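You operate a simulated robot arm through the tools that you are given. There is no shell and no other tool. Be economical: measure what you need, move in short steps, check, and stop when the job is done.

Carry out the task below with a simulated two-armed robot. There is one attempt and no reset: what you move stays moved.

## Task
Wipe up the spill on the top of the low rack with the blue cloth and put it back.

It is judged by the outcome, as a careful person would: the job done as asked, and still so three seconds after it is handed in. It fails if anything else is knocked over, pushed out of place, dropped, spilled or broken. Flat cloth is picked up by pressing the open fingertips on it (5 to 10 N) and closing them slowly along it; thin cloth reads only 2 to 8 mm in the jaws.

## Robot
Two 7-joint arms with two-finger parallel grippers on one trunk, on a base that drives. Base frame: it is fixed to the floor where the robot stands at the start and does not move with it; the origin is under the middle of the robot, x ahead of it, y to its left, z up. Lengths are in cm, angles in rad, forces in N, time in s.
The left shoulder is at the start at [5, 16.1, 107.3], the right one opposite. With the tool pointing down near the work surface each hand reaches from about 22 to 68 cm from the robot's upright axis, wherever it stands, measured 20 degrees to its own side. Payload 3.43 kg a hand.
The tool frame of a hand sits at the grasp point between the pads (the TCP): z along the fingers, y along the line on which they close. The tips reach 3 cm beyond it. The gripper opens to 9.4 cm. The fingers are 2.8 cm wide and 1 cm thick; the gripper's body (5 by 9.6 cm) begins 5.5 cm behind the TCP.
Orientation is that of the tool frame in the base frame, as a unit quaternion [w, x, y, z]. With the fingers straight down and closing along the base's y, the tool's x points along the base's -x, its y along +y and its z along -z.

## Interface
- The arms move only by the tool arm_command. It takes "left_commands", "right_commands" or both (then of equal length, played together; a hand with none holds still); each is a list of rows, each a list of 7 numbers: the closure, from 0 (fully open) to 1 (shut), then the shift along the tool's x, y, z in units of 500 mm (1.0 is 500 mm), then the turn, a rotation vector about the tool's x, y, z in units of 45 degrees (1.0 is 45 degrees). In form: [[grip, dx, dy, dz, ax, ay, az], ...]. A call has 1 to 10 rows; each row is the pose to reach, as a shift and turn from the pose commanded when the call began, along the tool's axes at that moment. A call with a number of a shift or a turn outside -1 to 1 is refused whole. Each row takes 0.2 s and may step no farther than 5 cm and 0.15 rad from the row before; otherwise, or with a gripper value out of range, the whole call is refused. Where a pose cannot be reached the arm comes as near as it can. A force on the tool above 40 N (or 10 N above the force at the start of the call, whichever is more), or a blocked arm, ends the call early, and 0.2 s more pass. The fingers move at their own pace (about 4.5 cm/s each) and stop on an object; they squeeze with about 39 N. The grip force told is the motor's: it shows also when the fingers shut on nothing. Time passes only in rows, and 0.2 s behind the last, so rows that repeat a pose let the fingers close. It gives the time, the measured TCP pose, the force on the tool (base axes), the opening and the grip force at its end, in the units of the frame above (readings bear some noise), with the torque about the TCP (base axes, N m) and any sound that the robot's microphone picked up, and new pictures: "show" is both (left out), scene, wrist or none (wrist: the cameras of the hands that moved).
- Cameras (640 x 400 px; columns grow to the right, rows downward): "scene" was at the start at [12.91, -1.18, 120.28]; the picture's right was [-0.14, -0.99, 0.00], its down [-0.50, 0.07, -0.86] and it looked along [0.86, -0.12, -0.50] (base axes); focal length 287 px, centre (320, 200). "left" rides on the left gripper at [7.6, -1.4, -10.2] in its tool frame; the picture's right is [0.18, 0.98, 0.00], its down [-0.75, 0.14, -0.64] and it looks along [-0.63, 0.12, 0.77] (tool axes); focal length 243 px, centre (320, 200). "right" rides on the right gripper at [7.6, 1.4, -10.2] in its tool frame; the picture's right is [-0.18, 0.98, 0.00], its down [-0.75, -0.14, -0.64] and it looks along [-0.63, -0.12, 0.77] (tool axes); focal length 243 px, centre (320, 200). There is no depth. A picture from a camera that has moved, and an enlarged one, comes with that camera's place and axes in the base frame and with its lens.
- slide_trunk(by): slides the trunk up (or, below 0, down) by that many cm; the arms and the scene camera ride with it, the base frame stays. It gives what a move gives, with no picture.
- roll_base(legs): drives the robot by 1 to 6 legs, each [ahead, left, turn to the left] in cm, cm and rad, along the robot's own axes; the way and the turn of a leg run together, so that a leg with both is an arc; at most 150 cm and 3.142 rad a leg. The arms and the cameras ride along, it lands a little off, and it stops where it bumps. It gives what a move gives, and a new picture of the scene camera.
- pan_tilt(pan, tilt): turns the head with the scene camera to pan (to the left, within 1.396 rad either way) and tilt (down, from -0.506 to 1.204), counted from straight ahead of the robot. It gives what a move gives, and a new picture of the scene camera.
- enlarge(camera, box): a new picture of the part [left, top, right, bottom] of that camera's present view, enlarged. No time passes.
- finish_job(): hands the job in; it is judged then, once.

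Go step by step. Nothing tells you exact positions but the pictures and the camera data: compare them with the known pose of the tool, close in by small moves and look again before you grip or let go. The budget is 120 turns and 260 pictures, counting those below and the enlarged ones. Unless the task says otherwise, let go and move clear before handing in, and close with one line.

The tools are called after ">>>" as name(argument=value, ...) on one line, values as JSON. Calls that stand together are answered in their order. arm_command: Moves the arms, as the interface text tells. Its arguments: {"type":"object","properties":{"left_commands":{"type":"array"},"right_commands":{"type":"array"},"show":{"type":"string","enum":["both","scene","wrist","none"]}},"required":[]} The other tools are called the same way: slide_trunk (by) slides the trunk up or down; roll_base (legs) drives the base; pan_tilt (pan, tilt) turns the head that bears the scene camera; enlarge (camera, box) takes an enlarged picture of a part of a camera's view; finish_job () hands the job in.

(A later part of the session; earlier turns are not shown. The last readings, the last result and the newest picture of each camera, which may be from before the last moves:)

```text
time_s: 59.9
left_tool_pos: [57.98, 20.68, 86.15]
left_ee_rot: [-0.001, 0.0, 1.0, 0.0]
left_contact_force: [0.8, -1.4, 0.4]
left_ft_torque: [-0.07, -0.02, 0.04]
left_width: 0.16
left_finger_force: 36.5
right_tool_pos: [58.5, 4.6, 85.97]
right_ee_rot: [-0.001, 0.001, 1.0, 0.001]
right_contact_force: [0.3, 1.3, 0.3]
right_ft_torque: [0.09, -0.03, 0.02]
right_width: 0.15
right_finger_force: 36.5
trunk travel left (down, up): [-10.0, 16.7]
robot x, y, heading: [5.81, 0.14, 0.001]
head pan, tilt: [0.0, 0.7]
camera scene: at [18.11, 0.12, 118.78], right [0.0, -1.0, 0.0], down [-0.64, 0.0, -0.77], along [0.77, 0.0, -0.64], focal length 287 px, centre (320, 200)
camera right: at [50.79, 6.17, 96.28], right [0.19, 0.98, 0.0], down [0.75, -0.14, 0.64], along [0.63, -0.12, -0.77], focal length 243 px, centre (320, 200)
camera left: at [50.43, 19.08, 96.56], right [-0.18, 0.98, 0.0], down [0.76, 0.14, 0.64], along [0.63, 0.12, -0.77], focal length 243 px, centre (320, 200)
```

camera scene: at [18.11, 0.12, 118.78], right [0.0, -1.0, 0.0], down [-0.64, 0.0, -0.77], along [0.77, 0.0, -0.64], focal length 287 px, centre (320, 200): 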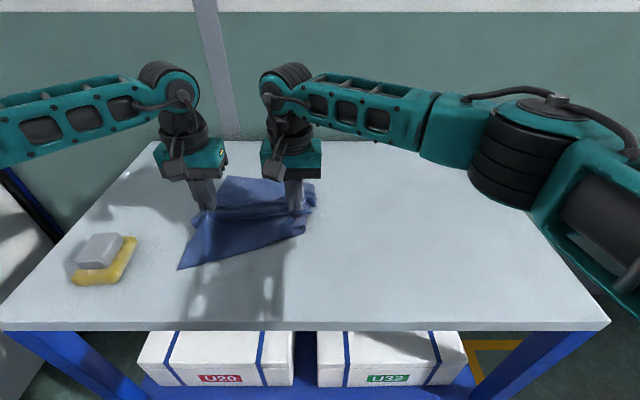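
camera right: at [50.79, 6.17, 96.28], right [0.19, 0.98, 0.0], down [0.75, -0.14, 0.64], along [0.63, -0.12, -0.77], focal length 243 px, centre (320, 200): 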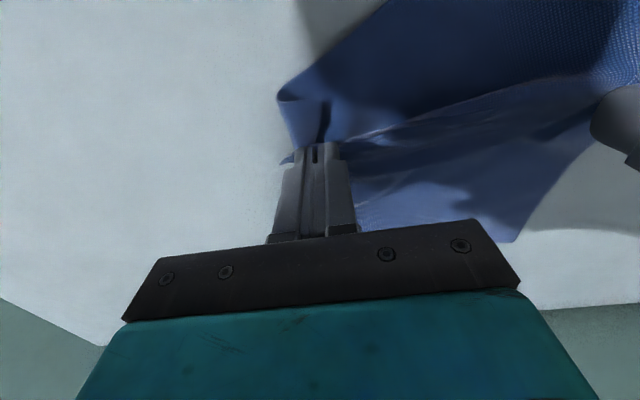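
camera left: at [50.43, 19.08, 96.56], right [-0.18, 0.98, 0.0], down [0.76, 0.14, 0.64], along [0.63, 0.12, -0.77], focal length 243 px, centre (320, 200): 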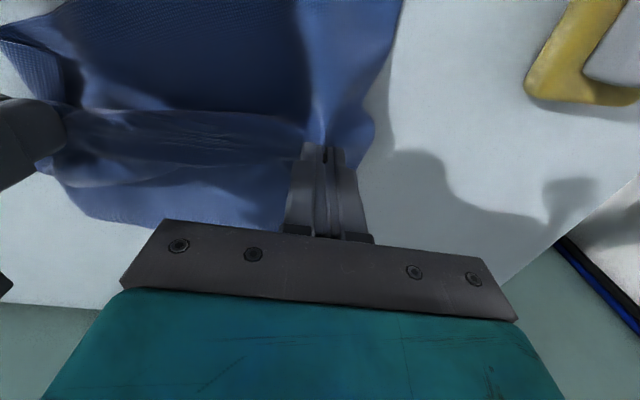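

The spill is gone and the cloth is back in place, but its near-right corner has curled under. I'll lift it to let it unroll before laying it flat.

>>> arm_command(right_commands=[[1, 0, 0, -0.06, 0, 0, 0], [1, 0, 0, -0.12, 0, 0, 0], [1, 0, 0, -0.18, 0, 0, 0], [1, 0, 0, -0.24, 0, 0, 0], [1, 0, 0, -0.28, 0, 0, 0], [1, 0, 0, -0.28, 0, 0, 0]], left_commands=[[1, 0, 0, -0.06, 0, 0, 0], [1, 0, 0, -0.12, 0, 0, 0], [1, 0, 0, -0.18, 0, 0, 0], [1, 0, 0, -0.24, 0, 0, 0], [1, 0, 0, -0.28, 0, 0, 0], [1, 0, 0, -0.28, 0, 0, 0]])

```text
time_s: 61.3
left_tool_pos: [57.95, 20.6, 100.22]
left_ee_rot: [-0.001, 0.001, 1.0, 0.0]
left_contact_force: [0.4, -2.2, -0.6]
left_ft_torque: [-0.05, 0.0, 0.01]
left_width: 0.14
left_finger_force: 36.8
right_tool_pos: [58.4, 4.66, 99.91]
right_ee_rot: [0.0, 0.002, 1.0, -0.001]
right_contact_force: [0.1, 2.1, 0.4]
right_ft_torque: [0.06, 0.0, -0.02]
right_width: 0.19
right_finger_force: 37.2
trunk travel left (down, up): [-10.0, 16.7]
robot x, y, heading: [5.75, 0.02, 0.002]
head pan, tilt: [0.0, 0.7]
camera scene: at [18.12, 0.08, 118.78], right [0.0, -1.0, 0.0], down [-0.64, 0.0, -0.76], along [0.76, 0.0, -0.64], focal length 287 px, centre (320, 200)
camera right: at [50.73, 6.2, 110.28], right [0.19, 0.98, 0.0], down [0.75, -0.14, 0.64], along [0.63, -0.12, -0.77], focal length 243 px, centre (320, 200)
camera left: at [50.29, 19.06, 110.58], right [-0.18, 0.98, 0.0], down [0.75, 0.14, 0.64], along [0.63, 0.12, -0.77], focal length 243 px, centre (320, 200)
```

scene: 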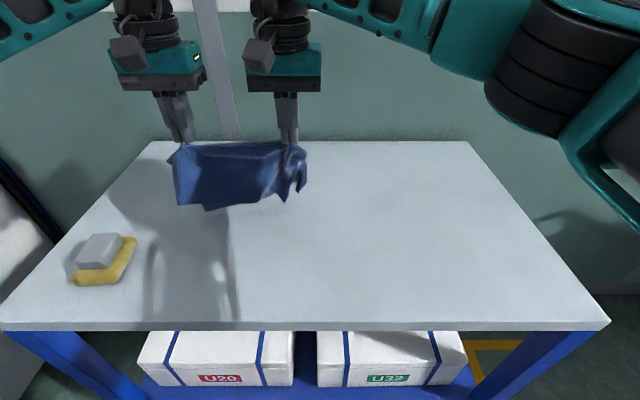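
right: 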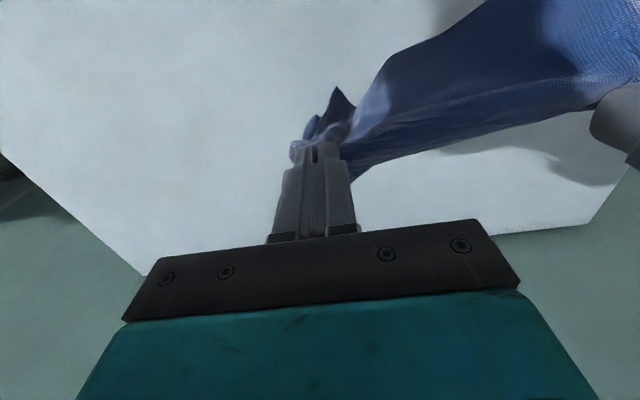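
left: 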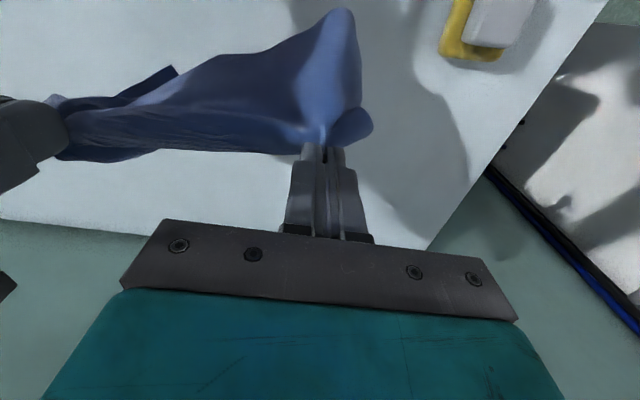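

The curl came out as the cloth hangs. I'll lower it straight down to its place and look.

>>> arm_command(right_commands=[[1, 0, 0, 0.05, 0, 0, 0], [1, 0, 0, 0.1, 0, 0, 0], [1, 0, 0, 0.15, 0, 0, 0], [1, 0, 0, 0.2, 0, 0, 0], [1, 0, 0, 0.25, 0, 0, 0], [1, 0, 0, 0.3, 0, 0, 0], [1, 0, 0, 0.325, 0, 0, 0]], left_commands=[[1, 0, 0, 0.05, 0, 0, 0], [1, 0, 0, 0.1, 0, 0, 0], [1, 0, 0, 0.15, 0, 0, 0], [1, 0, 0, 0.2, 0, 0, 0], [1, 0, 0, 0.25, 0, 0, 0], [1, 0, 0, 0.3, 0, 0, 0], [1, 0, 0, 0.325, 0, 0, 0]])

```text
time_s: 62.9
left_tool_pos: [57.91, 20.32, 83.96]
left_ee_rot: [0.0, 0.0, 1.0, 0.001]
left_contact_force: [-0.7, -3.0, 0.7]
left_ft_torque: [-0.01, 0.0, 0.0]
left_width: 0.16
left_finger_force: 36.7
right_tool_pos: [58.38, 4.52, 83.82]
right_ee_rot: [0.0, 0.001, 1.0, -0.001]
right_contact_force: [-0.5, 1.7, 4.0]
right_ft_torque: [0.13, -0.02, 0.03]
right_width: 0.18
right_finger_force: 36.7
trunk travel left (down, up): [-10.0, 16.7]
robot x, y, heading: [5.75, -0.23, -0.002]
head pan, tilt: [0.0, 0.7]
camera scene: at [18.08, 0.07, 118.8], right [0.0, -1.0, 0.0], down [-0.64, 0.0, -0.77], along [0.77, 0.0, -0.64], focal length 287 px, centre (320, 200)
camera right: at [50.67, 6.07, 94.12], right [0.19, 0.98, 0.0], down [0.75, -0.14, 0.64], along [0.63, -0.12, -0.77], focal length 243 px, centre (320, 200)
camera left: at [50.38, 18.91, 94.38], right [-0.18, 0.98, 0.0], down [0.75, 0.14, 0.64], along [0.63, 0.12, -0.77], focal length 243 px, centre (320, 200)
```

scene: 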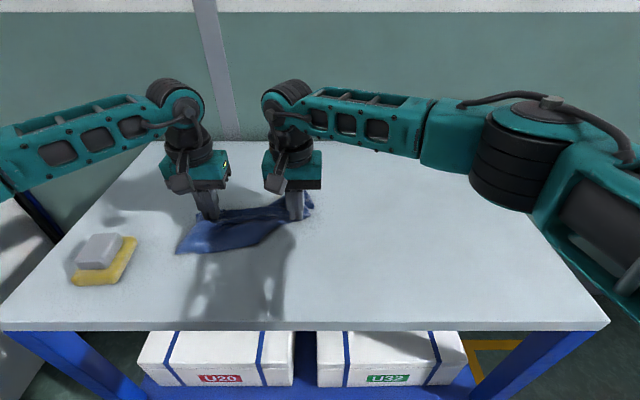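
right: 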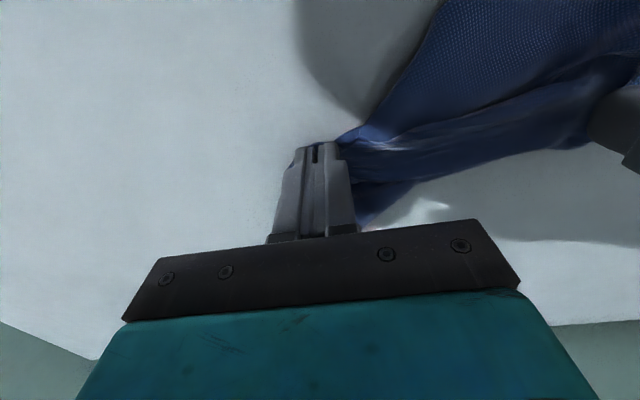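
left: 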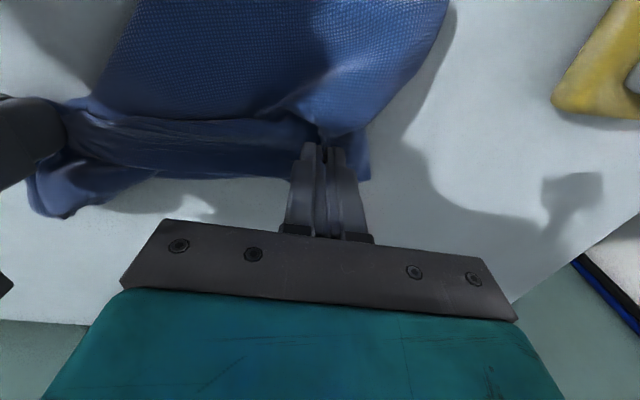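

Lowered straight, it bunched into a strip. I'll lift it again and lay it down while moving away, so both flaps trail toward the robot and an edge becomes graspable.

>>> arm_command(right_commands=[[1, 0.04, 0, -0.08, 0, 0, 0], [1, 0.08, 0, -0.16, 0, 0, 0], [1, 0.12, 0, -0.24, 0, 0, 0], [1, 0.14, 0, -0.3, 0, 0, 0], [1, 0.14, 0, -0.3, 0, 0, 0], [1, 0.14, 0, -0.3, 0, 0, 0]], left_commands=[[1, 0.04, 0, -0.08, 0, 0, 0], [1, 0.08, 0, -0.16, 0, 0, 0], [1, 0.12, 0, -0.24, 0, 0, 0], [1, 0.14, 0, -0.3, 0, 0, 0], [1, 0.14, 0, -0.3, 0, 0, 0], [1, 0.14, 0, -0.3, 0, 0, 0]], show="scene")

>>> arm_command(right_commands=[[1, 0, 0, 0.04, 0, 0, 0], [1, -0.02, 0, 0.08, 0, 0, 0], [1, -0.06, 0, 0.12, 0, 0, 0], [1, -0.1, 0, 0.16, 0, 0, 0], [1, -0.14, 0, 0.2, 0, 0, 0], [1, -0.18, 0, 0.24, 0, 0, 0], [1, -0.21, 0, 0.27, 0, 0, 0], [1, -0.235, 0, 0.295, 0, 0, 0]], left_commands=[[1, 0, 0, 0.04, 0, 0, 0], [1, -0.02, 0, 0.08, 0, 0, 0], [1, -0.06, 0, 0.12, 0, 0, 0], [1, -0.1, 0, 0.16, 0, 0, 0], [1, -0.14, 0, 0.2, 0, 0, 0], [1, -0.18, 0, 0.24, 0, 0, 0], [1, -0.21, 0, 0.27, 0, 0, 0], [1, -0.235, 0, 0.295, 0, 0, 0]])

```text
time_s: 64.3
left_tool_pos: [50.92, 20.54, 99.08]
left_ee_rot: [-0.001, -0.001, 1.0, 0.0]
left_contact_force: [-0.5, -0.8, -0.7]
left_ft_torque: [-0.05, -0.02, 0.02]
left_width: 0.17
left_finger_force: 36.2
right_tool_pos: [51.41, 4.48, 98.78]
right_ee_rot: [-0.001, 0.001, 1.0, 0.0]
right_contact_force: [0.1, 1.4, -0.3]
right_ft_torque: [0.03, 0.01, 0.01]
right_width: 0.19
right_finger_force: 36.5
trunk travel left (down, up): [-10.0, 16.7]
robot x, y, heading: [5.59, -0.17, 0.0]
head pan, tilt: [0.0, 0.7]
camera scene: at [18.12, 0.08, 118.78], right [0.0, -1.0, 0.0], down [-0.64, 0.0, -0.76], along [0.76, 0.0, -0.64], focal length 287 px, centre (320, 200)
```

scene: 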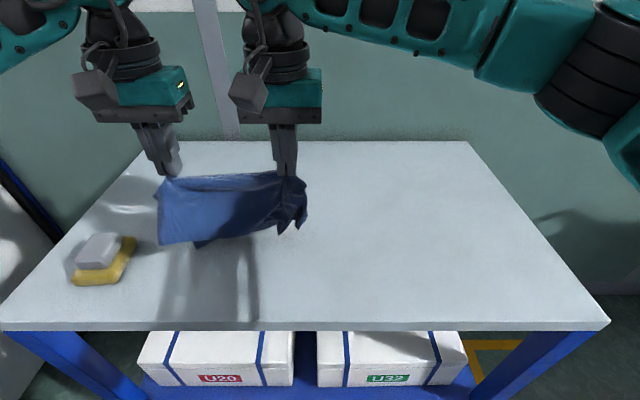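

```text
time_s: 66.1
left_tool_pos: [62.8, 20.48, 84.19]
left_ee_rot: [0.0, 0.0, 1.0, 0.001]
left_contact_force: [0.3, -1.5, 0.5]
left_ft_torque: [-0.09, 0.03, -0.02]
left_width: 0.14
left_finger_force: 36.1
right_tool_pos: [62.9, 4.47, 83.78]
right_ee_rot: [-0.001, 0.001, 1.0, 0.0]
right_contact_force: [-0.1, 2.6, 0.5]
right_ft_torque: [0.09, -0.01, -0.02]
right_width: 0.15
right_finger_force: 36.5
trunk travel left (down, up): [-10.0, 16.7]
robot x, y, heading: [5.76, -0.1, 0.001]
head pan, tilt: [0.0, 0.7]
camera scene: at [18.12, 0.09, 118.78], right [0.0, -1.0, 0.0], down [-0.64, 0.0, -0.76], along [0.76, 0.0, -0.64], focal length 287 px, centre (320, 200)
camera right: at [55.25, 6.07, 94.21], right [0.19, 0.98, 0.0], down [0.75, -0.14, 0.64], along [0.63, -0.12, -0.77], focal length 243 px, centre (320, 200)
camera left: at [55.12, 19.04, 94.48], right [-0.18, 0.98, 0.0], down [0.75, 0.14, 0.64], along [0.63, 0.12, -0.77], focal length 243 px, centre (320, 200)
```

scene: 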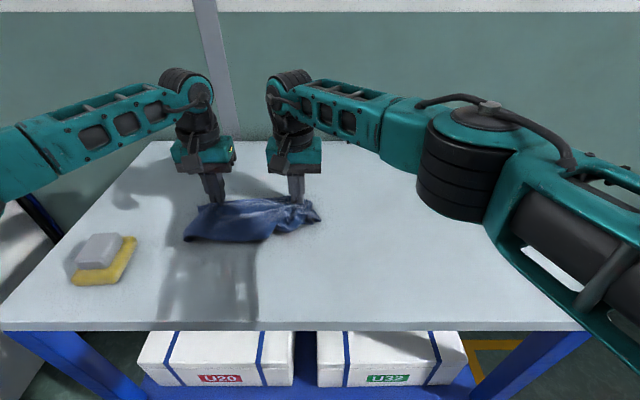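
right: 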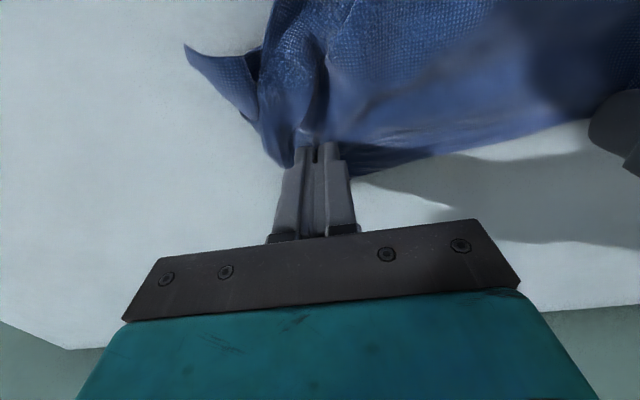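
left: 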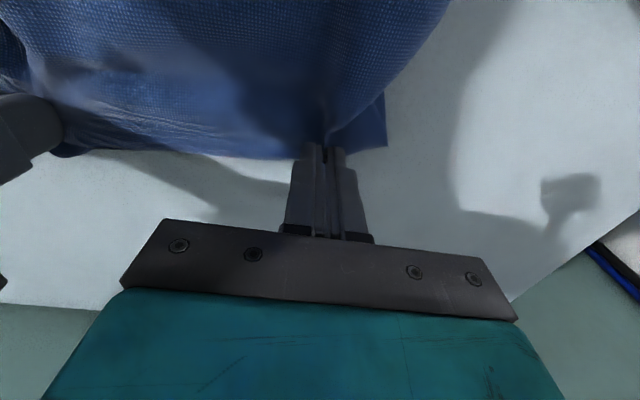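

It's now laid folded over, hems toward the robot. I'll open the fingers, lift clear and look closely.

>>> arm_command(right_commands=[[0.85, 0, 0, 0.005, 0, 0, 0], [0.7, 0, 0, 0.005, 0, 0, 0], [0.7, 0, 0, 0, 0, 0, 0], [0.7, 0, 0, -0.06, 0, 0, 0], [0.7, 0, 0, -0.14, 0, 0, 0], [0.7, 0, -0.06, -0.2, 0, 0, 0], [0.7, 0.0, -0.14, -0.2, 0, 0, 0], [0.7, 0.0, -0.22, -0.2, 0, 0, 0]], left_commands=[[0.85, 0, 0, 0.005, 0, 0, 0], [0.7, 0, 0, 0.005, 0, 0, 0], [0.7, 0, 0, 0, 0, 0, 0], [0.7, 0, 0, -0.06, 0, 0, 0], [0.7, 0, 0, -0.14, 0, 0, 0], [0.7, 0, 0, -0.2, 0, 0, 0], [0.7, 0, 0, -0.2, 0, 0, 0], [0.7, 0, 0, -0.2, 0, 0, 0]])

>>> enlarge(camera="scene", box=[150, 160, 350, 285])

```text
time_s: 67.9
left_tool_pos: [62.72, 20.57, 94.22]
left_ee_rot: [-0.001, -0.001, 1.0, 0.001]
left_contact_force: [0.1, 0.6, -0.3]
left_ft_torque: [0.0, -0.01, 0.01]
left_width: 2.85
left_finger_force: 0.1
right_tool_pos: [63.06, -6.55, 93.97]
right_ee_rot: [-0.001, 0.001, 1.0, 0.0]
right_contact_force: [-0.1, 0.9, -0.2]
right_ft_torque: [-0.01, 0.02, 0.04]
right_width: 2.83
right_finger_force: 0.0
trunk travel left (down, up): [-10.0, 16.7]
robot x, y, heading: [5.57, 0.35, -0.002]
head pan, tilt: [0.0, 0.7]
camera scene: at [18.12, 0.04, 118.78], right [0.0, -1.0, 0.0], down [-0.64, 0.0, -0.76], along [0.76, 0.0, -0.64], focal length 287 px, centre (320, 200)
camera right: at [55.4, -4.92, 104.39], right [0.19, 0.98, 0.0], down [0.75, -0.14, 0.64], along [0.63, -0.12, -0.77], focal length 243 px, centre (320, 200)
camera left: at [55.18, 19.09, 104.57], right [-0.19, 0.98, 0.0], down [0.75, 0.14, 0.64], along [0.63, 0.12, -0.77], focal length 243 px, centre (320, 200)
```

scene: 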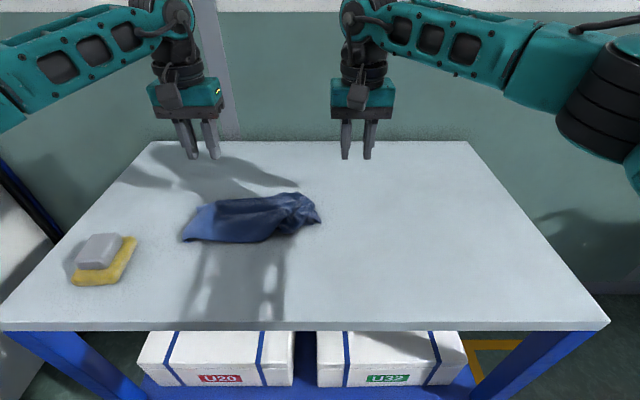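
right: 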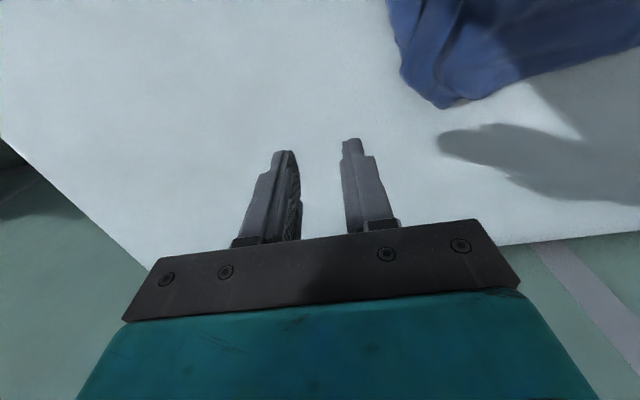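
left: 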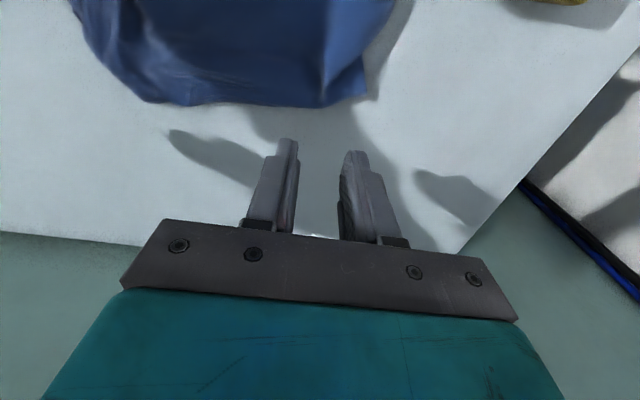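

```text
3.20 times, centred on (250, 222) of scene
camera zoom: at [18.12, 0.04, 118.78], right [0.0, -1.0, 0.0], down [-0.64, 0.0, -0.76], along [0.76, 0.0, -0.64], focal length 918 px, centre (544, 128)
```

zoom: 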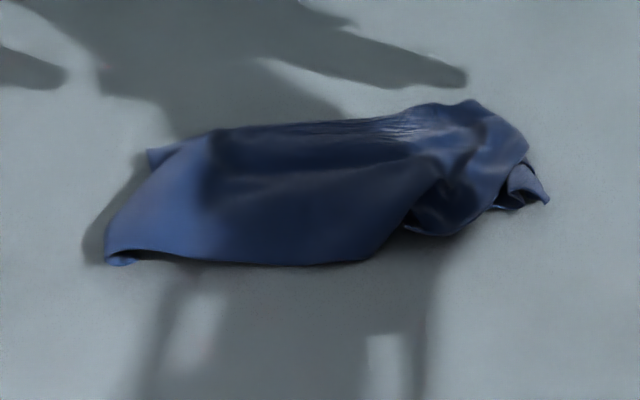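

The cloth's front hem runs along x≈53 from y≈10 to 24.5. I'll grasp that hem at two points so it can hang from an edge and be laid flat by dragging.

>>> arm_command(right_commands=[[0.65, 0.03, 0.05, 0, 0, 0, 0], [0.65, 0.06, 0.1, 0.02, 0, 0, 0], [0.65, 0.09, 0.16, 0.04, 0, 0, 0], [0.65, 0.12, 0.22, 0.08, 0, 0, 0], [0.65, 0.15, 0.28, 0.11, 0, 0, 0], [0.65, 0.171, 0.351, 0.14, 0, 0, 0], [0.65, 0.171, 0.351, 0.14, 0, 0, 0]], left_commands=[[0.65, 0.03, 0.02, 0, 0, 0, 0], [0.65, 0.06, 0.039, 0.02, 0, 0, 0], [0.65, 0.1, 0.039, 0.04, 0, 0, 0], [0.65, 0.14, 0.039, 0.08, 0, 0, 0], [0.65, 0.164, 0.039, 0.11, 0, 0, 0], [0.65, 0.164, 0.039, 0.144, 0, 0, 0], [0.65, 0.164, 0.039, 0.144, 0, 0, 0]])

```text
time_s: 69.5
left_tool_pos: [54.48, 22.44, 87.06]
left_ee_rot: [0.0, -0.001, 1.0, 0.001]
left_contact_force: [0.0, -0.3, 0.2]
left_ft_torque: [0.01, 0.02, -0.01]
left_width: 3.28
left_finger_force: 0.1
right_tool_pos: [54.43, 10.96, 86.94]
right_ee_rot: [-0.001, 0.001, 1.0, 0.0]
right_contact_force: [-0.7, 0.7, 0.2]
right_ft_torque: [0.03, 0.02, 0.0]
right_width: 3.27
right_finger_force: 0.1
trunk travel left (down, up): [-10.0, 16.7]
robot x, y, heading: [5.46, 0.1, -0.004]
head pan, tilt: [0.0, 0.7]
camera scene: at [18.12, 0.08, 118.78], right [0.0, -1.0, 0.0], down [-0.64, 0.0, -0.76], along [0.76, 0.0, -0.64], focal length 287 px, centre (320, 200)
camera right: at [46.94, 12.6, 97.29], right [0.19, 0.98, 0.0], down [0.75, -0.14, 0.64], along [0.63, -0.12, -0.77], focal length 243 px, centre (320, 200)
camera left: at [46.88, 20.96, 97.42], right [-0.19, 0.98, 0.0], down [0.75, 0.14, 0.64], along [0.63, 0.12, -0.77], focal length 243 px, centre (320, 200)
```

scene: 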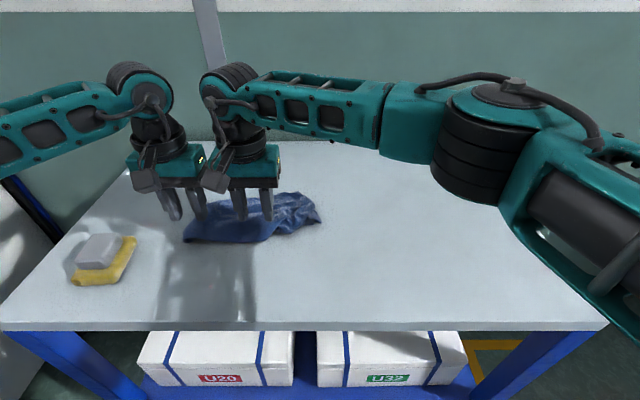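
right: 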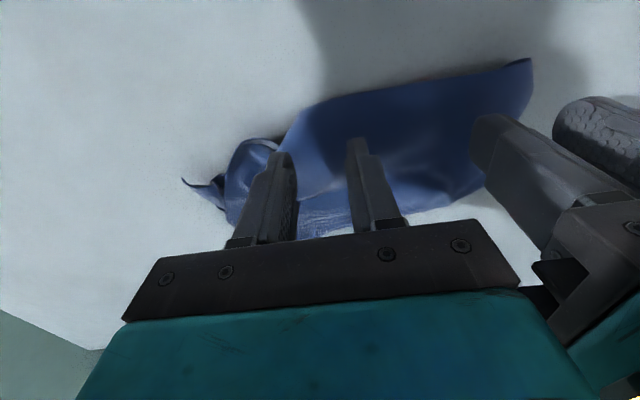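
left: 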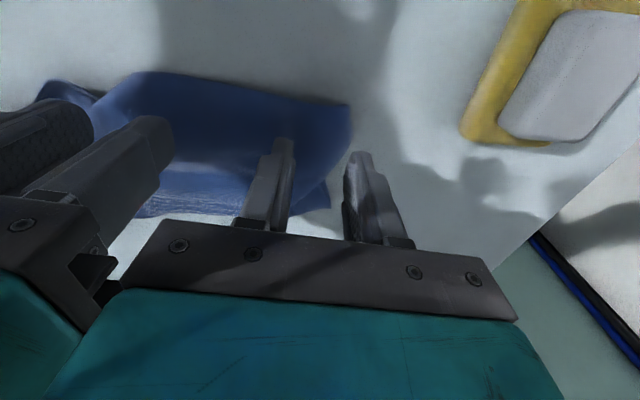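

>>> arm_command(right_commands=[[0.65, 0, 0.012, 0.03, 0, 0, 0], [0.65, 0, 0.012, 0.05, 0, 0, 0], [0.65, 0, 0.012, 0.062, 0, 0, 0], [0.65, 0, 0.012, 0.07, 0, 0, 0]], left_commands=[[0.65, 0, -0.012, 0.03, 0, 0, 0], [0.65, 0, -0.012, 0.05, 0, 0, 0], [0.65, 0, -0.012, 0.062, 0, 0, 0], [0.65, 0, -0.012, 0.072, 0, 0, 0]], show="wrist")

```text
time_s: 70.5
left_tool_pos: [54.43, 21.85, 83.48]
left_ee_rot: [-0.001, 0.0, 1.0, 0.0]
left_contact_force: [-0.5, -0.2, 1.5]
left_ft_torque: [-0.01, 0.02, 0.04]
left_width: 3.28
left_finger_force: 0.1
right_tool_pos: [54.5, 11.67, 83.4]
right_ee_rot: [-0.001, 0.001, 1.0, 0.0]
right_contact_force: [-0.5, -0.1, 0.1]
right_ft_torque: [0.01, -0.01, 0.02]
right_width: 3.28
right_finger_force: 0.0
trunk travel left (down, up): [-10.0, 16.7]
robot x, y, heading: [5.44, 0.06, -0.004]
head pan, tilt: [0.0, 0.7]
camera right: at [46.92, 13.25, 93.81], right [0.19, 0.98, 0.0], down [0.75, -0.14, 0.64], along [0.63, -0.12, -0.77], focal length 243 px, centre (320, 200)
camera left: at [46.89, 20.33, 93.78], right [-0.19, 0.98, 0.0], down [0.75, 0.14, 0.64], along [0.63, 0.12, -0.77], focal length 243 px, centre (320, 200)
```

right: 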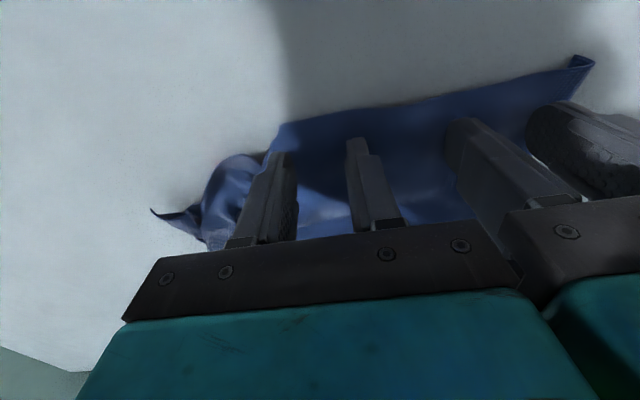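
left: 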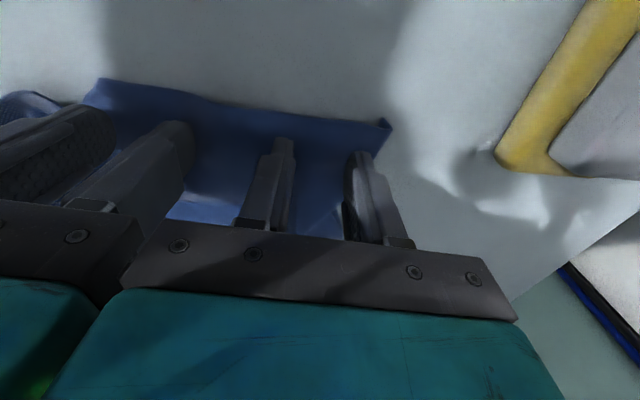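

>>> arm_command(right_commands=[[0.65, 0, 0, 0.006, 0, 0, 0], [0.65, 0, 0, 0.01, 0, 0, 0], [0.65, 0, 0, 0.01, 0, 0, 0]], left_commands=[[0.65, 0, 0, 0.004, 0, 0, 0], [0.65, 0, 0, 0.008, 0, 0, 0], [0.65, 0, 0, 0.008, 0, 0, 0]], show="none")

```text
time_s: 71.3
left_tool_pos: [54.46, 21.73, 83.27]
left_ee_rot: [0.002, -0.001, 1.0, 0.001]
left_contact_force: [0.9, 1.9, 11.2]
left_ft_torque: [-0.19, -0.15, 0.02]
left_width: 3.25
left_finger_force: 0.0
right_tool_pos: [54.56, 11.67, 83.15]
right_ee_rot: [0.002, 0.0, 1.0, 0.001]
right_contact_force: [2.1, 0.1, 20.6]
right_ft_torque: [-0.24, -0.14, 0.06]
right_width: 3.26
right_finger_force: 0.2
trunk travel left (down, up): [-10.0, 16.7]
robot x, y, heading: [5.53, 0.01, -0.003]
head pan, tilt: [0.0, 0.7]
```

Good contact. I'll ease the right slightly, close both slowly, and lift a little.

>>> arm_command(right_commands=[[0.7, 0, 0, -0.004, 0, 0, 0], [0.75, 0, 0, -0.004, 0, 0, 0], [0.8, 0, 0, -0.004, 0, 0, 0], [0.85, 0, 0, -0.004, 0, 0, 0], [0.9, 0, 0, -0.004, 0, 0, 0], [0.95, 0, 0, -0.004, 0, 0, 0], [1, 0, 0, -0.004, 0, 0, 0], [1, 0, 0, -0.004, 0, 0, 0], [1, 0, 0, -0.03, 0, 0, 0], [1, 0, 0, -0.06, 0, 0, 0]], left_commands=[[0.7, 0, 0, -0.001, 0, 0, 0], [0.75, 0, 0, -0.001, 0, 0, 0], [0.8, 0, 0, -0.001, 0, 0, 0], [0.85, 0, 0, -0.001, 0, 0, 0], [0.9, 0, 0, -0.001, 0, 0, 0], [0.95, 0, 0, -0.001, 0, 0, 0], [1, 0, 0, -0.001, 0, 0, 0], [1, 0, 0, -0.001, 0, 0, 0], [1, 0, 0, -0.03, 0, 0, 0], [1, 0, 0, -0.06, 0, 0, 0]])

```text
time_s: 73.5
left_tool_pos: [54.56, 21.97, 85.98]
left_ee_rot: [-0.001, -0.001, 1.0, 0.001]
left_contact_force: [0.6, 0.1, 0.5]
left_ft_torque: [0.0, 0.03, 0.01]
left_width: 0.24
left_finger_force: 37.5
right_tool_pos: [54.6, 11.71, 85.68]
right_ee_rot: [-0.002, 0.001, 1.0, -0.001]
right_contact_force: [-1.0, -0.4, -0.2]
right_ft_torque: [0.01, -0.02, -0.01]
right_width: 0.02
right_finger_force: 33.3
trunk travel left (down, up): [-10.0, 16.7]
robot x, y, heading: [5.74, -0.08, 0.001]
head pan, tilt: [0.0, 0.7]
camera scene: at [18.12, 0.09, 118.75], right [0.0, -1.0, 0.0], down [-0.64, 0.0, -0.76], along [0.76, 0.0, -0.64], focal length 287 px, centre (320, 200)
camera right: at [46.93, 13.24, 96.17], right [0.19, 0.98, 0.0], down [0.75, -0.14, 0.64], along [0.63, -0.12, -0.77], focal length 243 px, centre (320, 200)
camera left: at [46.97, 20.45, 96.33], right [-0.19, 0.98, 0.0], down [0.76, 0.14, 0.64], along [0.63, 0.12, -0.77], focal length 243 px, centre (320, 200)
```

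scene: 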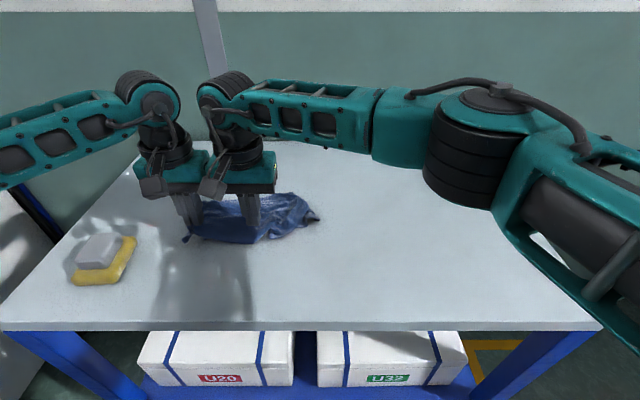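
right: 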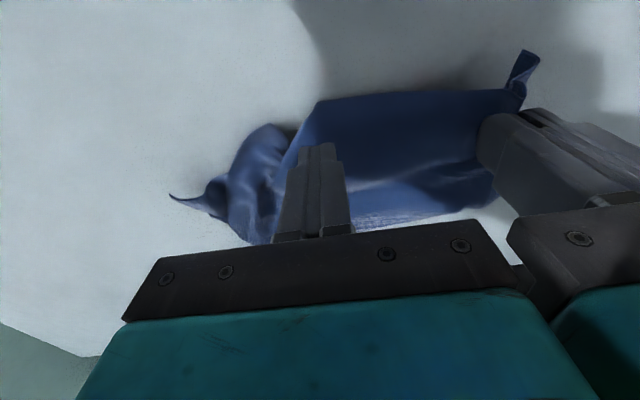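
left: 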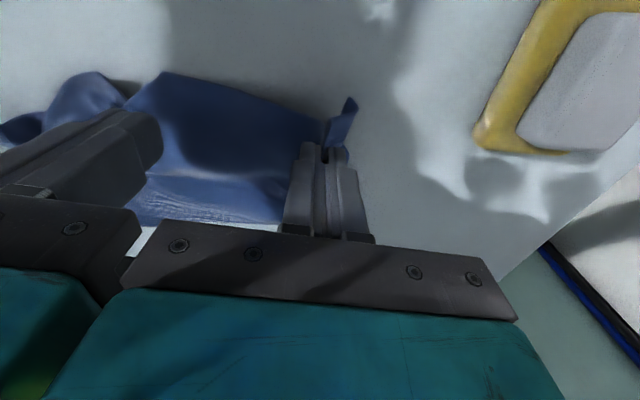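

The left hand holds the hem corner, but the right missed. I'll move the right hand aside and lift the cloth by its corner to let it unfold.

>>> arm_command(right_commands=[[1, 0, -0.06, -0.03, 0, 0, 0], [1, 0, -0.14, -0.06, 0, 0, 0], [1, 0, -0.22, -0.06, 0, 0, 0], [1, 0, -0.3, -0.06, 0, 0, 0], [0.5, 0, -0.38, -0.06, 0, 0, 0], [0.5, 0, -0.46, -0.06, 0, 0, 0], [0.5, 0, -0.46, -0.06, 0, 0, 0]], left_commands=[[1, 0, 0, 0, 0, 0, 0], [1, 0, 0, -0.05, 0, 0, 0], [1, 0, 0, -0.13, 0, 0, 0], [1, 0, 0, -0.21, 0, 0, 0], [1, 0, 0, -0.29, 0, 0, 0], [1, 0, 0, -0.37, 0, 0, 0], [1, 0, 0, -0.43, 0, 0, 0]])

```text
time_s: 75.1
left_tool_pos: [54.35, 22.08, 107.62]
left_ee_rot: [-0.002, -0.001, 1.0, 0.0]
left_contact_force: [-0.3, -0.3, 0.1]
left_ft_torque: [0.0, 0.03, 0.01]
left_width: 0.25
left_finger_force: 36.8
right_tool_pos: [54.49, -11.36, 89.09]
right_ee_rot: [-0.001, 0.001, 1.0, 0.0]
right_contact_force: [-0.1, 0.1, 0.4]
right_ft_torque: [-0.03, -0.02, -0.03]
right_width: 4.7
right_finger_force: 0.0
trunk travel left (down, up): [-10.0, 16.7]
robot x, y, heading: [5.44, -0.09, -0.005]
head pan, tilt: [0.0, 0.7]
camera scene: at [18.1, 0.08, 118.78], right [0.0, -1.0, 0.0], down [-0.64, 0.0, -0.77], along [0.77, 0.0, -0.64], focal length 287 px, centre (320, 200)
camera right: at [46.88, -9.71, 99.44], right [0.19, 0.98, 0.0], down [0.75, -0.14, 0.64], along [0.63, -0.12, -0.77], focal length 243 px, centre (320, 200)
camera left: at [46.84, 20.53, 117.93], right [-0.18, 0.98, 0.0], down [0.76, 0.14, 0.64], along [0.63, 0.12, -0.77], focal length 243 px, centre (320, 200)
```

scene: 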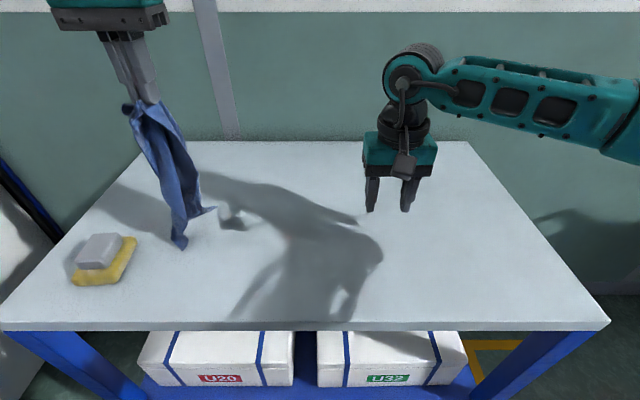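
right: 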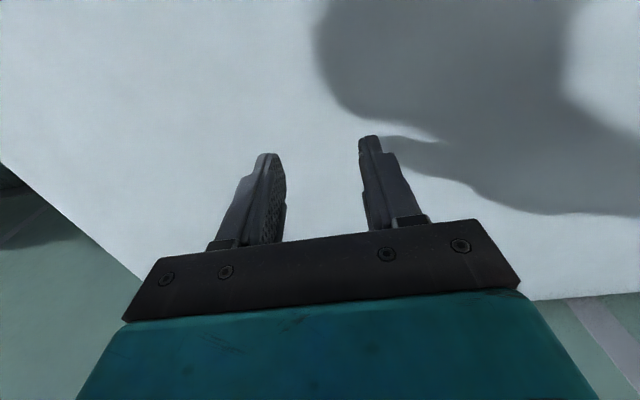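
left: 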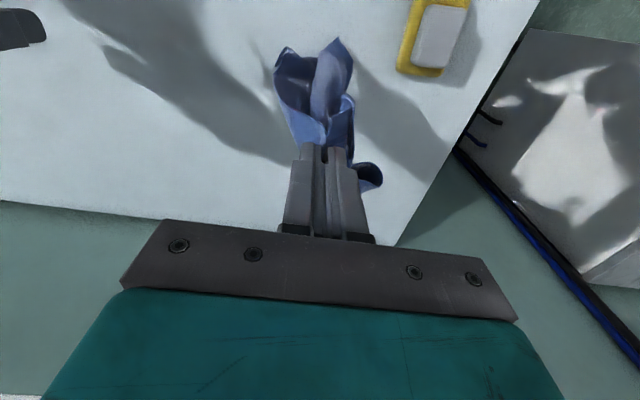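

The cloth hangs fully from that corner. I'll lay it down diagonally, starting toward far-right and ending with the held corner at the near-left spot, so it trails out.

>>> arm_command(left_commands=[[1, -0.04, -0.07, 0, 0, 0, 0], [1, -0.08, -0.14, 0, 0, 0, 0], [1, -0.12, -0.21, 0, 0, 0, 0], [1, -0.17, -0.28, 0, 0, 0, 0], [1, -0.17, -0.28, 0, 0, 0, 0], [1, -0.17, -0.28, 0, 0, 0, 0]], show="none")

>>> arm_command(left_commands=[[1, 0.0, 0.0, 0.03, 0, 0, 0], [1, 0.03, 0.035, 0.07, 0, 0, 0], [1, 0.065, 0.075, 0.12, 0, 0, 0], [1, 0.1, 0.115, 0.17, 0, 0, 0], [1, 0.135, 0.155, 0.22, 0, 0, 0], [1, 0.17, 0.195, 0.27, 0, 0, 0], [1, 0.205, 0.24, 0.32, 0, 0, 0], [1, 0.24, 0.285, 0.37, 0, 0, 0], [1, 0.28, 0.33, 0.42, 0, 0, 0], [1, 0.32, 0.37, 0.45, 0, 0, 0]])

```text
time_s: 76.5
left_tool_pos: [62.91, 8.01, 107.6]
left_ee_rot: [-0.001, 0.0, 1.0, 0.0]
left_contact_force: [1.0, 0.1, 0.4]
left_ft_torque: [-0.02, 0.04, 0.03]
left_width: 0.25
left_finger_force: 36.6
right_tool_pos: [54.59, -11.38, 89.13]
right_ee_rot: [0.0, 0.001, 1.0, -0.001]
right_contact_force: [0.2, 0.6, -0.3]
right_ft_torque: [0.04, 0.0, 0.01]
right_width: 4.71
right_finger_force: 0.0
trunk travel left (down, up): [-10.0, 16.7]
robot x, y, heading: [5.35, -0.24, 0.003]
head pan, tilt: [0.0, 0.7]
```

```text
time_s: 78.7
left_tool_pos: [47.13, 26.44, 85.24]
left_ee_rot: [0.0, -0.001, 1.0, 0.0]
left_contact_force: [0.4, 0.3, -0.9]
left_ft_torque: [0.02, 0.0, 0.0]
left_width: 0.25
left_finger_force: 37.1
right_tool_pos: [54.52, -11.21, 89.01]
right_ee_rot: [0.0, 0.001, 1.0, 0.0]
right_contact_force: [0.0, 0.3, -0.5]
right_ft_torque: [-0.02, 0.04, 0.01]
right_width: 4.69
right_finger_force: 0.1
trunk travel left (down, up): [-10.0, 16.7]
robot x, y, heading: [5.65, 0.22, 0.003]
head pan, tilt: [0.0, 0.7]
camera scene: at [18.11, 0.09, 118.78], right [0.0, -1.0, 0.0], down [-0.64, 0.0, -0.77], along [0.77, 0.0, -0.64], focal length 287 px, centre (320, 200)
camera left: at [39.41, 25.03, 95.51], right [-0.19, 0.98, 0.0], down [0.75, 0.14, 0.64], along [0.63, 0.12, -0.77], focal length 243 px, centre (320, 200)
```

scene: 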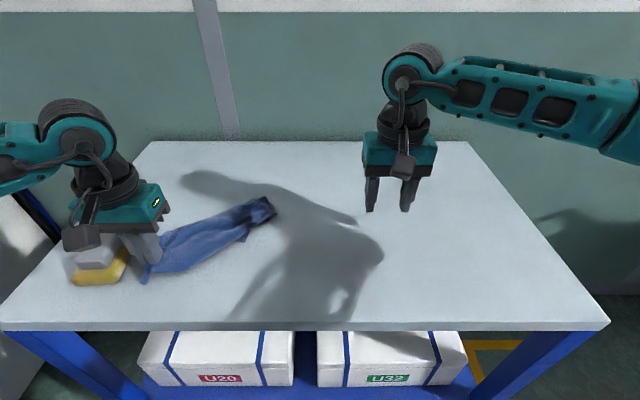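
left: 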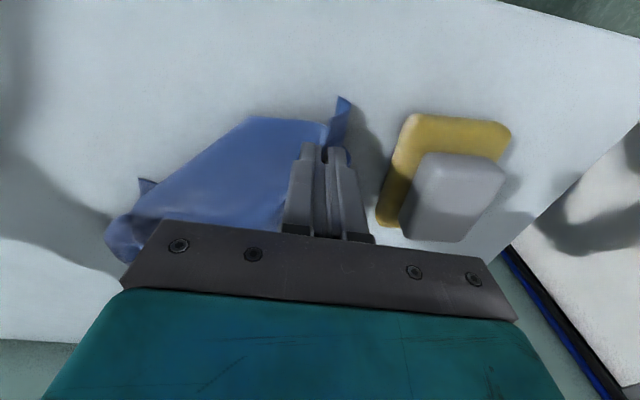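

The cloth lies along the diagonal with its corner in place. I'll zoom in to find the free edges.

>>> enlarge(camera="scene", box=[130, 180, 290, 290])

>>> enlarge(camera="left", box=[80, 80, 370, 270])

```text
3.64 times, centred on (210, 235) of scene
camera zoom: at [18.11, 0.09, 118.78], right [0.0, -1.0, 0.0], down [-0.64, 0.0, -0.77], along [0.77, 0.0, -0.64], focal length 1044 px, centre (720, 73)
```

zoom: 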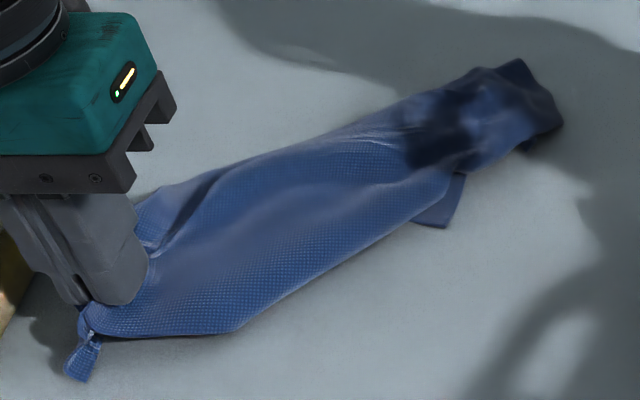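

```text
2.11 times, centred on (225, 175) of left
camera zoom: at [39.41, 25.03, 95.51], right [-0.19, 0.98, 0.0], down [0.75, 0.14, 0.64], along [0.63, 0.12, -0.77], focal length 511 px, centre (520, 253)
```

zoom: 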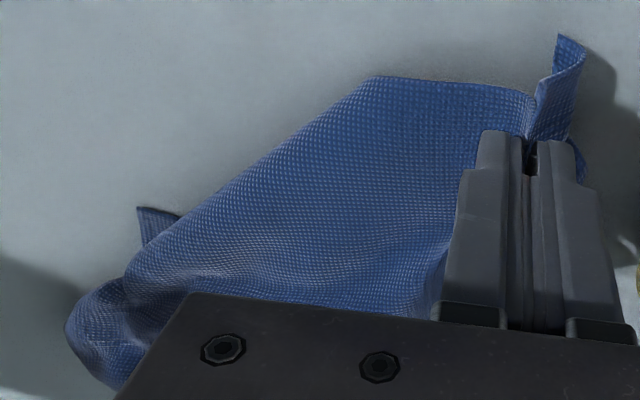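

The near-right corner is tucked under, with its tip poking out at about (54, 14). I'll bring the right hand over that tip.

>>> arm_command(right_commands=[[0.7, 0, 0.08, 0, 0, 0, 0], [0.8, 0.01, 0.17, 0, 0, 0, 0], [0.8, 0.01, 0.26, 0, 0, 0, 0], [0.8, 0.01, 0.35, 0, 0, 0, 0], [0.8, 0.01, 0.43, 0, 0, 0, 0], [0.8, 0.01, 0.506, 0, 0, 0, 0], [0.8, 0.01, 0.506, 0.06, 0, 0, 0], [0.8, 0.01, 0.506, 0.08, 0, 0, 0], [0.8, 0.01, 0.506, 0.08, 0, 0, 0]])

>>> enlarge(camera="right", box=[200, 60, 440, 250])

```text
time_s: 80.7
left_tool_pos: [47.01, 26.5, 85.18]
left_ee_rot: [0.0, -0.001, 1.0, 0.0]
left_contact_force: [0.6, 0.4, -0.1]
left_ft_torque: [0.02, 0.02, 0.04]
left_width: 0.24
left_finger_force: 37.0
right_tool_pos: [53.95, 14.02, 84.92]
right_ee_rot: [0.0, 0.001, 1.0, -0.001]
right_contact_force: [-0.9, -0.1, 0.4]
right_ft_torque: [0.0, 0.0, 0.0]
right_width: 1.87
right_finger_force: 0.0
trunk travel left (down, up): [-10.0, 16.7]
robot x, y, heading: [5.61, 0.11, 0.002]
head pan, tilt: [0.0, 0.7]
camera scene: at [18.11, 0.08, 118.78], right [0.0, -1.0, 0.0], down [-0.64, 0.0, -0.76], along [0.76, 0.0, -0.64], focal length 287 px, centre (320, 200)
camera right: at [46.38, 15.65, 95.28], right [0.19, 0.98, 0.0], down [0.75, -0.14, 0.64], along [0.63, -0.12, -0.77], focal length 243 px, centre (320, 200)
```

scene: 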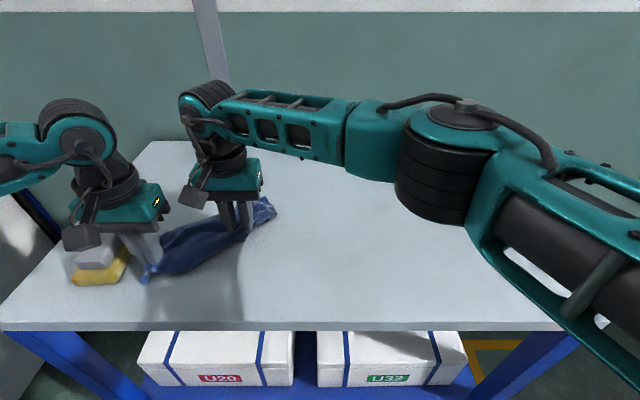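
right: 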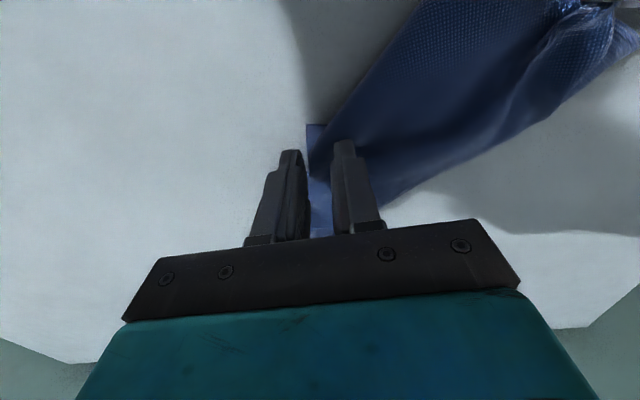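

```text
2.11 times, centred on (320, 155) of right
camera zoom: at [46.38, 15.65, 95.28], right [0.19, 0.98, 0.0], down [0.75, -0.14, 0.64], along [0.63, -0.12, -0.77], focal length 511 px, centre (320, 295)
```

zoom: 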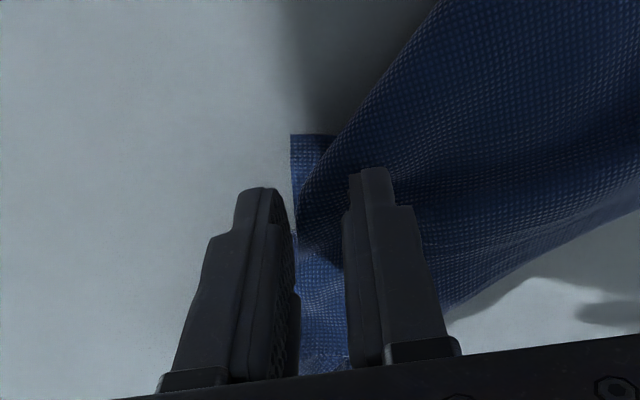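

The corner tip lies at about (52.5–55, 13.5–15). I'll shift slightly toward its outer end, narrow the jaws and press down.

>>> arm_command(right_commands=[[0.86, 0.015, 0.004, 0.015, 0, 0, 0], [0.86, 0.015, 0.004, 0.03, 0, 0, 0], [0.86, 0.015, 0.004, 0.037, 0, 0, 0], [0.86, 0.015, 0.004, 0.04, 0, 0, 0]], show="wrist")

```text
time_s: 81.7
left_tool_pos: [46.94, 26.36, 85.4]
left_ee_rot: [-0.001, -0.001, 1.0, 0.0]
left_contact_force: [-0.2, -0.4, 0.3]
left_ft_torque: [-0.05, -0.01, 0.02]
left_width: 0.26
left_finger_force: 37.3
right_tool_pos: [53.21, 14.18, 83.3]
right_ee_rot: [0.002, 0.001, 1.0, 0.002]
right_contact_force: [-2.1, -1.6, 25.9]
right_ft_torque: [-0.01, -0.11, -0.03]
right_width: 1.31
right_finger_force: 0.2
trunk travel left (down, up): [-10.0, 16.7]
robot x, y, heading: [5.72, 0.1, -0.0]
head pan, tilt: [0.0, 0.7]
camera right: at [45.53, 15.71, 93.59], right [0.19, 0.98, 0.0], down [0.75, -0.14, 0.64], along [0.63, -0.12, -0.76], focal length 243 px, centre (320, 200)
```

right: 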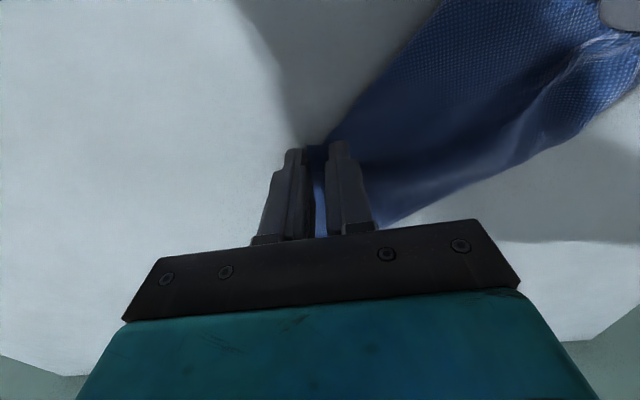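

Pressing at 26 N on the tip. I'll ease off to about 10 N, close slowly, and check the jaw width.

>>> arm_command(right_commands=[[0.86, 0, 0, -0.004, 0, 0, 0], [0.88, 0, 0, -0.004, 0, 0, 0], [0.9, 0, 0, -0.004, 0, 0, 0], [0.92, 0, 0, -0.004, 0, 0, 0], [0.94, 0, 0, -0.004, 0, 0, 0], [0.96, 0, 0, -0.004, 0, 0, 0], [0.98, 0, 0, -0.004, 0, 0, 0], [1, 0, 0, -0.004, 0, 0, 0], [1, 0, 0, -0.004, 0, 0, 0], [1, 0, 0, -0.015, 0, 0, 0]], show="wrist")

```text
time_s: 83.9
left_tool_pos: [47.01, 26.45, 85.02]
left_ee_rot: [-0.001, 0.0, 1.0, 0.0]
left_contact_force: [-0.3, -1.3, -0.3]
left_ft_torque: [0.03, -0.01, -0.01]
left_width: 0.24
left_finger_force: 36.8
right_tool_pos: [53.32, 14.06, 83.39]
right_ee_rot: [-0.002, 0.001, 1.0, -0.001]
right_contact_force: [0.0, -0.7, 1.0]
right_ft_torque: [-0.02, -0.02, -0.02]
right_width: 0.0
right_finger_force: 32.6
trunk travel left (down, up): [-10.0, 16.7]
robot x, y, heading: [5.57, -0.18, 0.001]
head pan, tilt: [0.0, 0.7]
camera right: at [45.66, 15.68, 93.73], right [0.19, 0.98, 0.0], down [0.76, -0.14, 0.64], along [0.63, -0.12, -0.77], focal length 243 px, centre (320, 200)
```

right: 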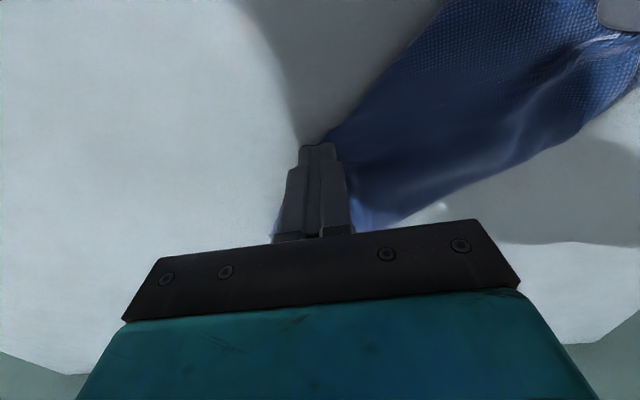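

No pinch. I'll instead press the closed tips on the nub and slide it outward by friction.

>>> arm_command(right_commands=[[1, 0, 0, 0.013, 0, 0, 0], [1, 0.005, -0.02, 0.015, 0, 0, 0], [1, 0.015, -0.05, 0.015, 0, 0, 0], [1, 0.03, -0.08, 0.015, 0, 0, 0], [1, 0.045, -0.11, 0.015, 0, 0, 0], [1, 0.06, -0.14, 0.015, 0, 0, 0], [1, 0.075, -0.17, 0.015, 0, 0, 0], [1, 0.09, -0.2, 0.015, 0, 0, 0]])

```text
time_s: 85.7
left_tool_pos: [47.02, 26.5, 85.12]
left_ee_rot: [-0.001, -0.001, 1.0, 0.0]
left_contact_force: [0.5, -0.3, -0.5]
left_ft_torque: [0.0, -0.01, -0.02]
left_width: 0.28
left_finger_force: 37.0
right_tool_pos: [48.73, 4.21, 82.98]
right_ee_rot: [0.0, 0.002, 1.0, 0.001]
right_contact_force: [6.3, 4.9, 17.9]
right_ft_torque: [0.15, -0.08, -0.07]
right_width: 0.0
right_finger_force: 33.2
trunk travel left (down, up): [-10.0, 16.7]
robot x, y, heading: [5.71, -0.28, -0.005]
head pan, tilt: [0.0, 0.7]
camera scene: at [18.06, 0.1, 118.78], right [0.0, -1.0, 0.0], down [-0.64, 0.0, -0.77], along [0.77, 0.0, -0.64], focal length 287 px, centre (320, 200)
camera right: at [41.09, 5.8, 93.36], right [0.19, 0.98, 0.0], down [0.75, -0.14, 0.64], along [0.63, -0.12, -0.77], focal length 243 px, centre (320, 200)
```

scene: 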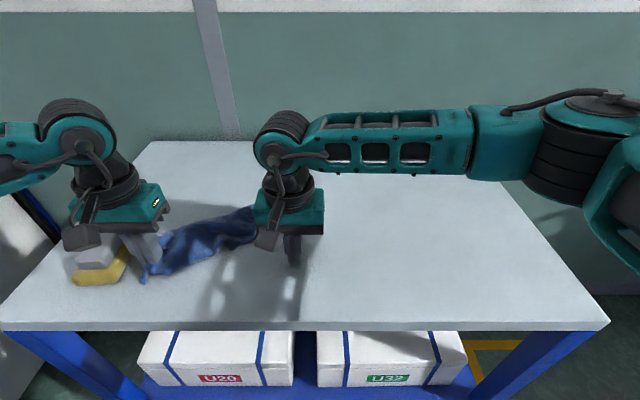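
right: 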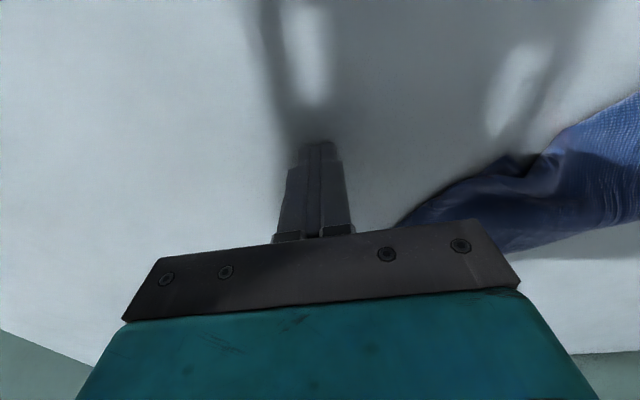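

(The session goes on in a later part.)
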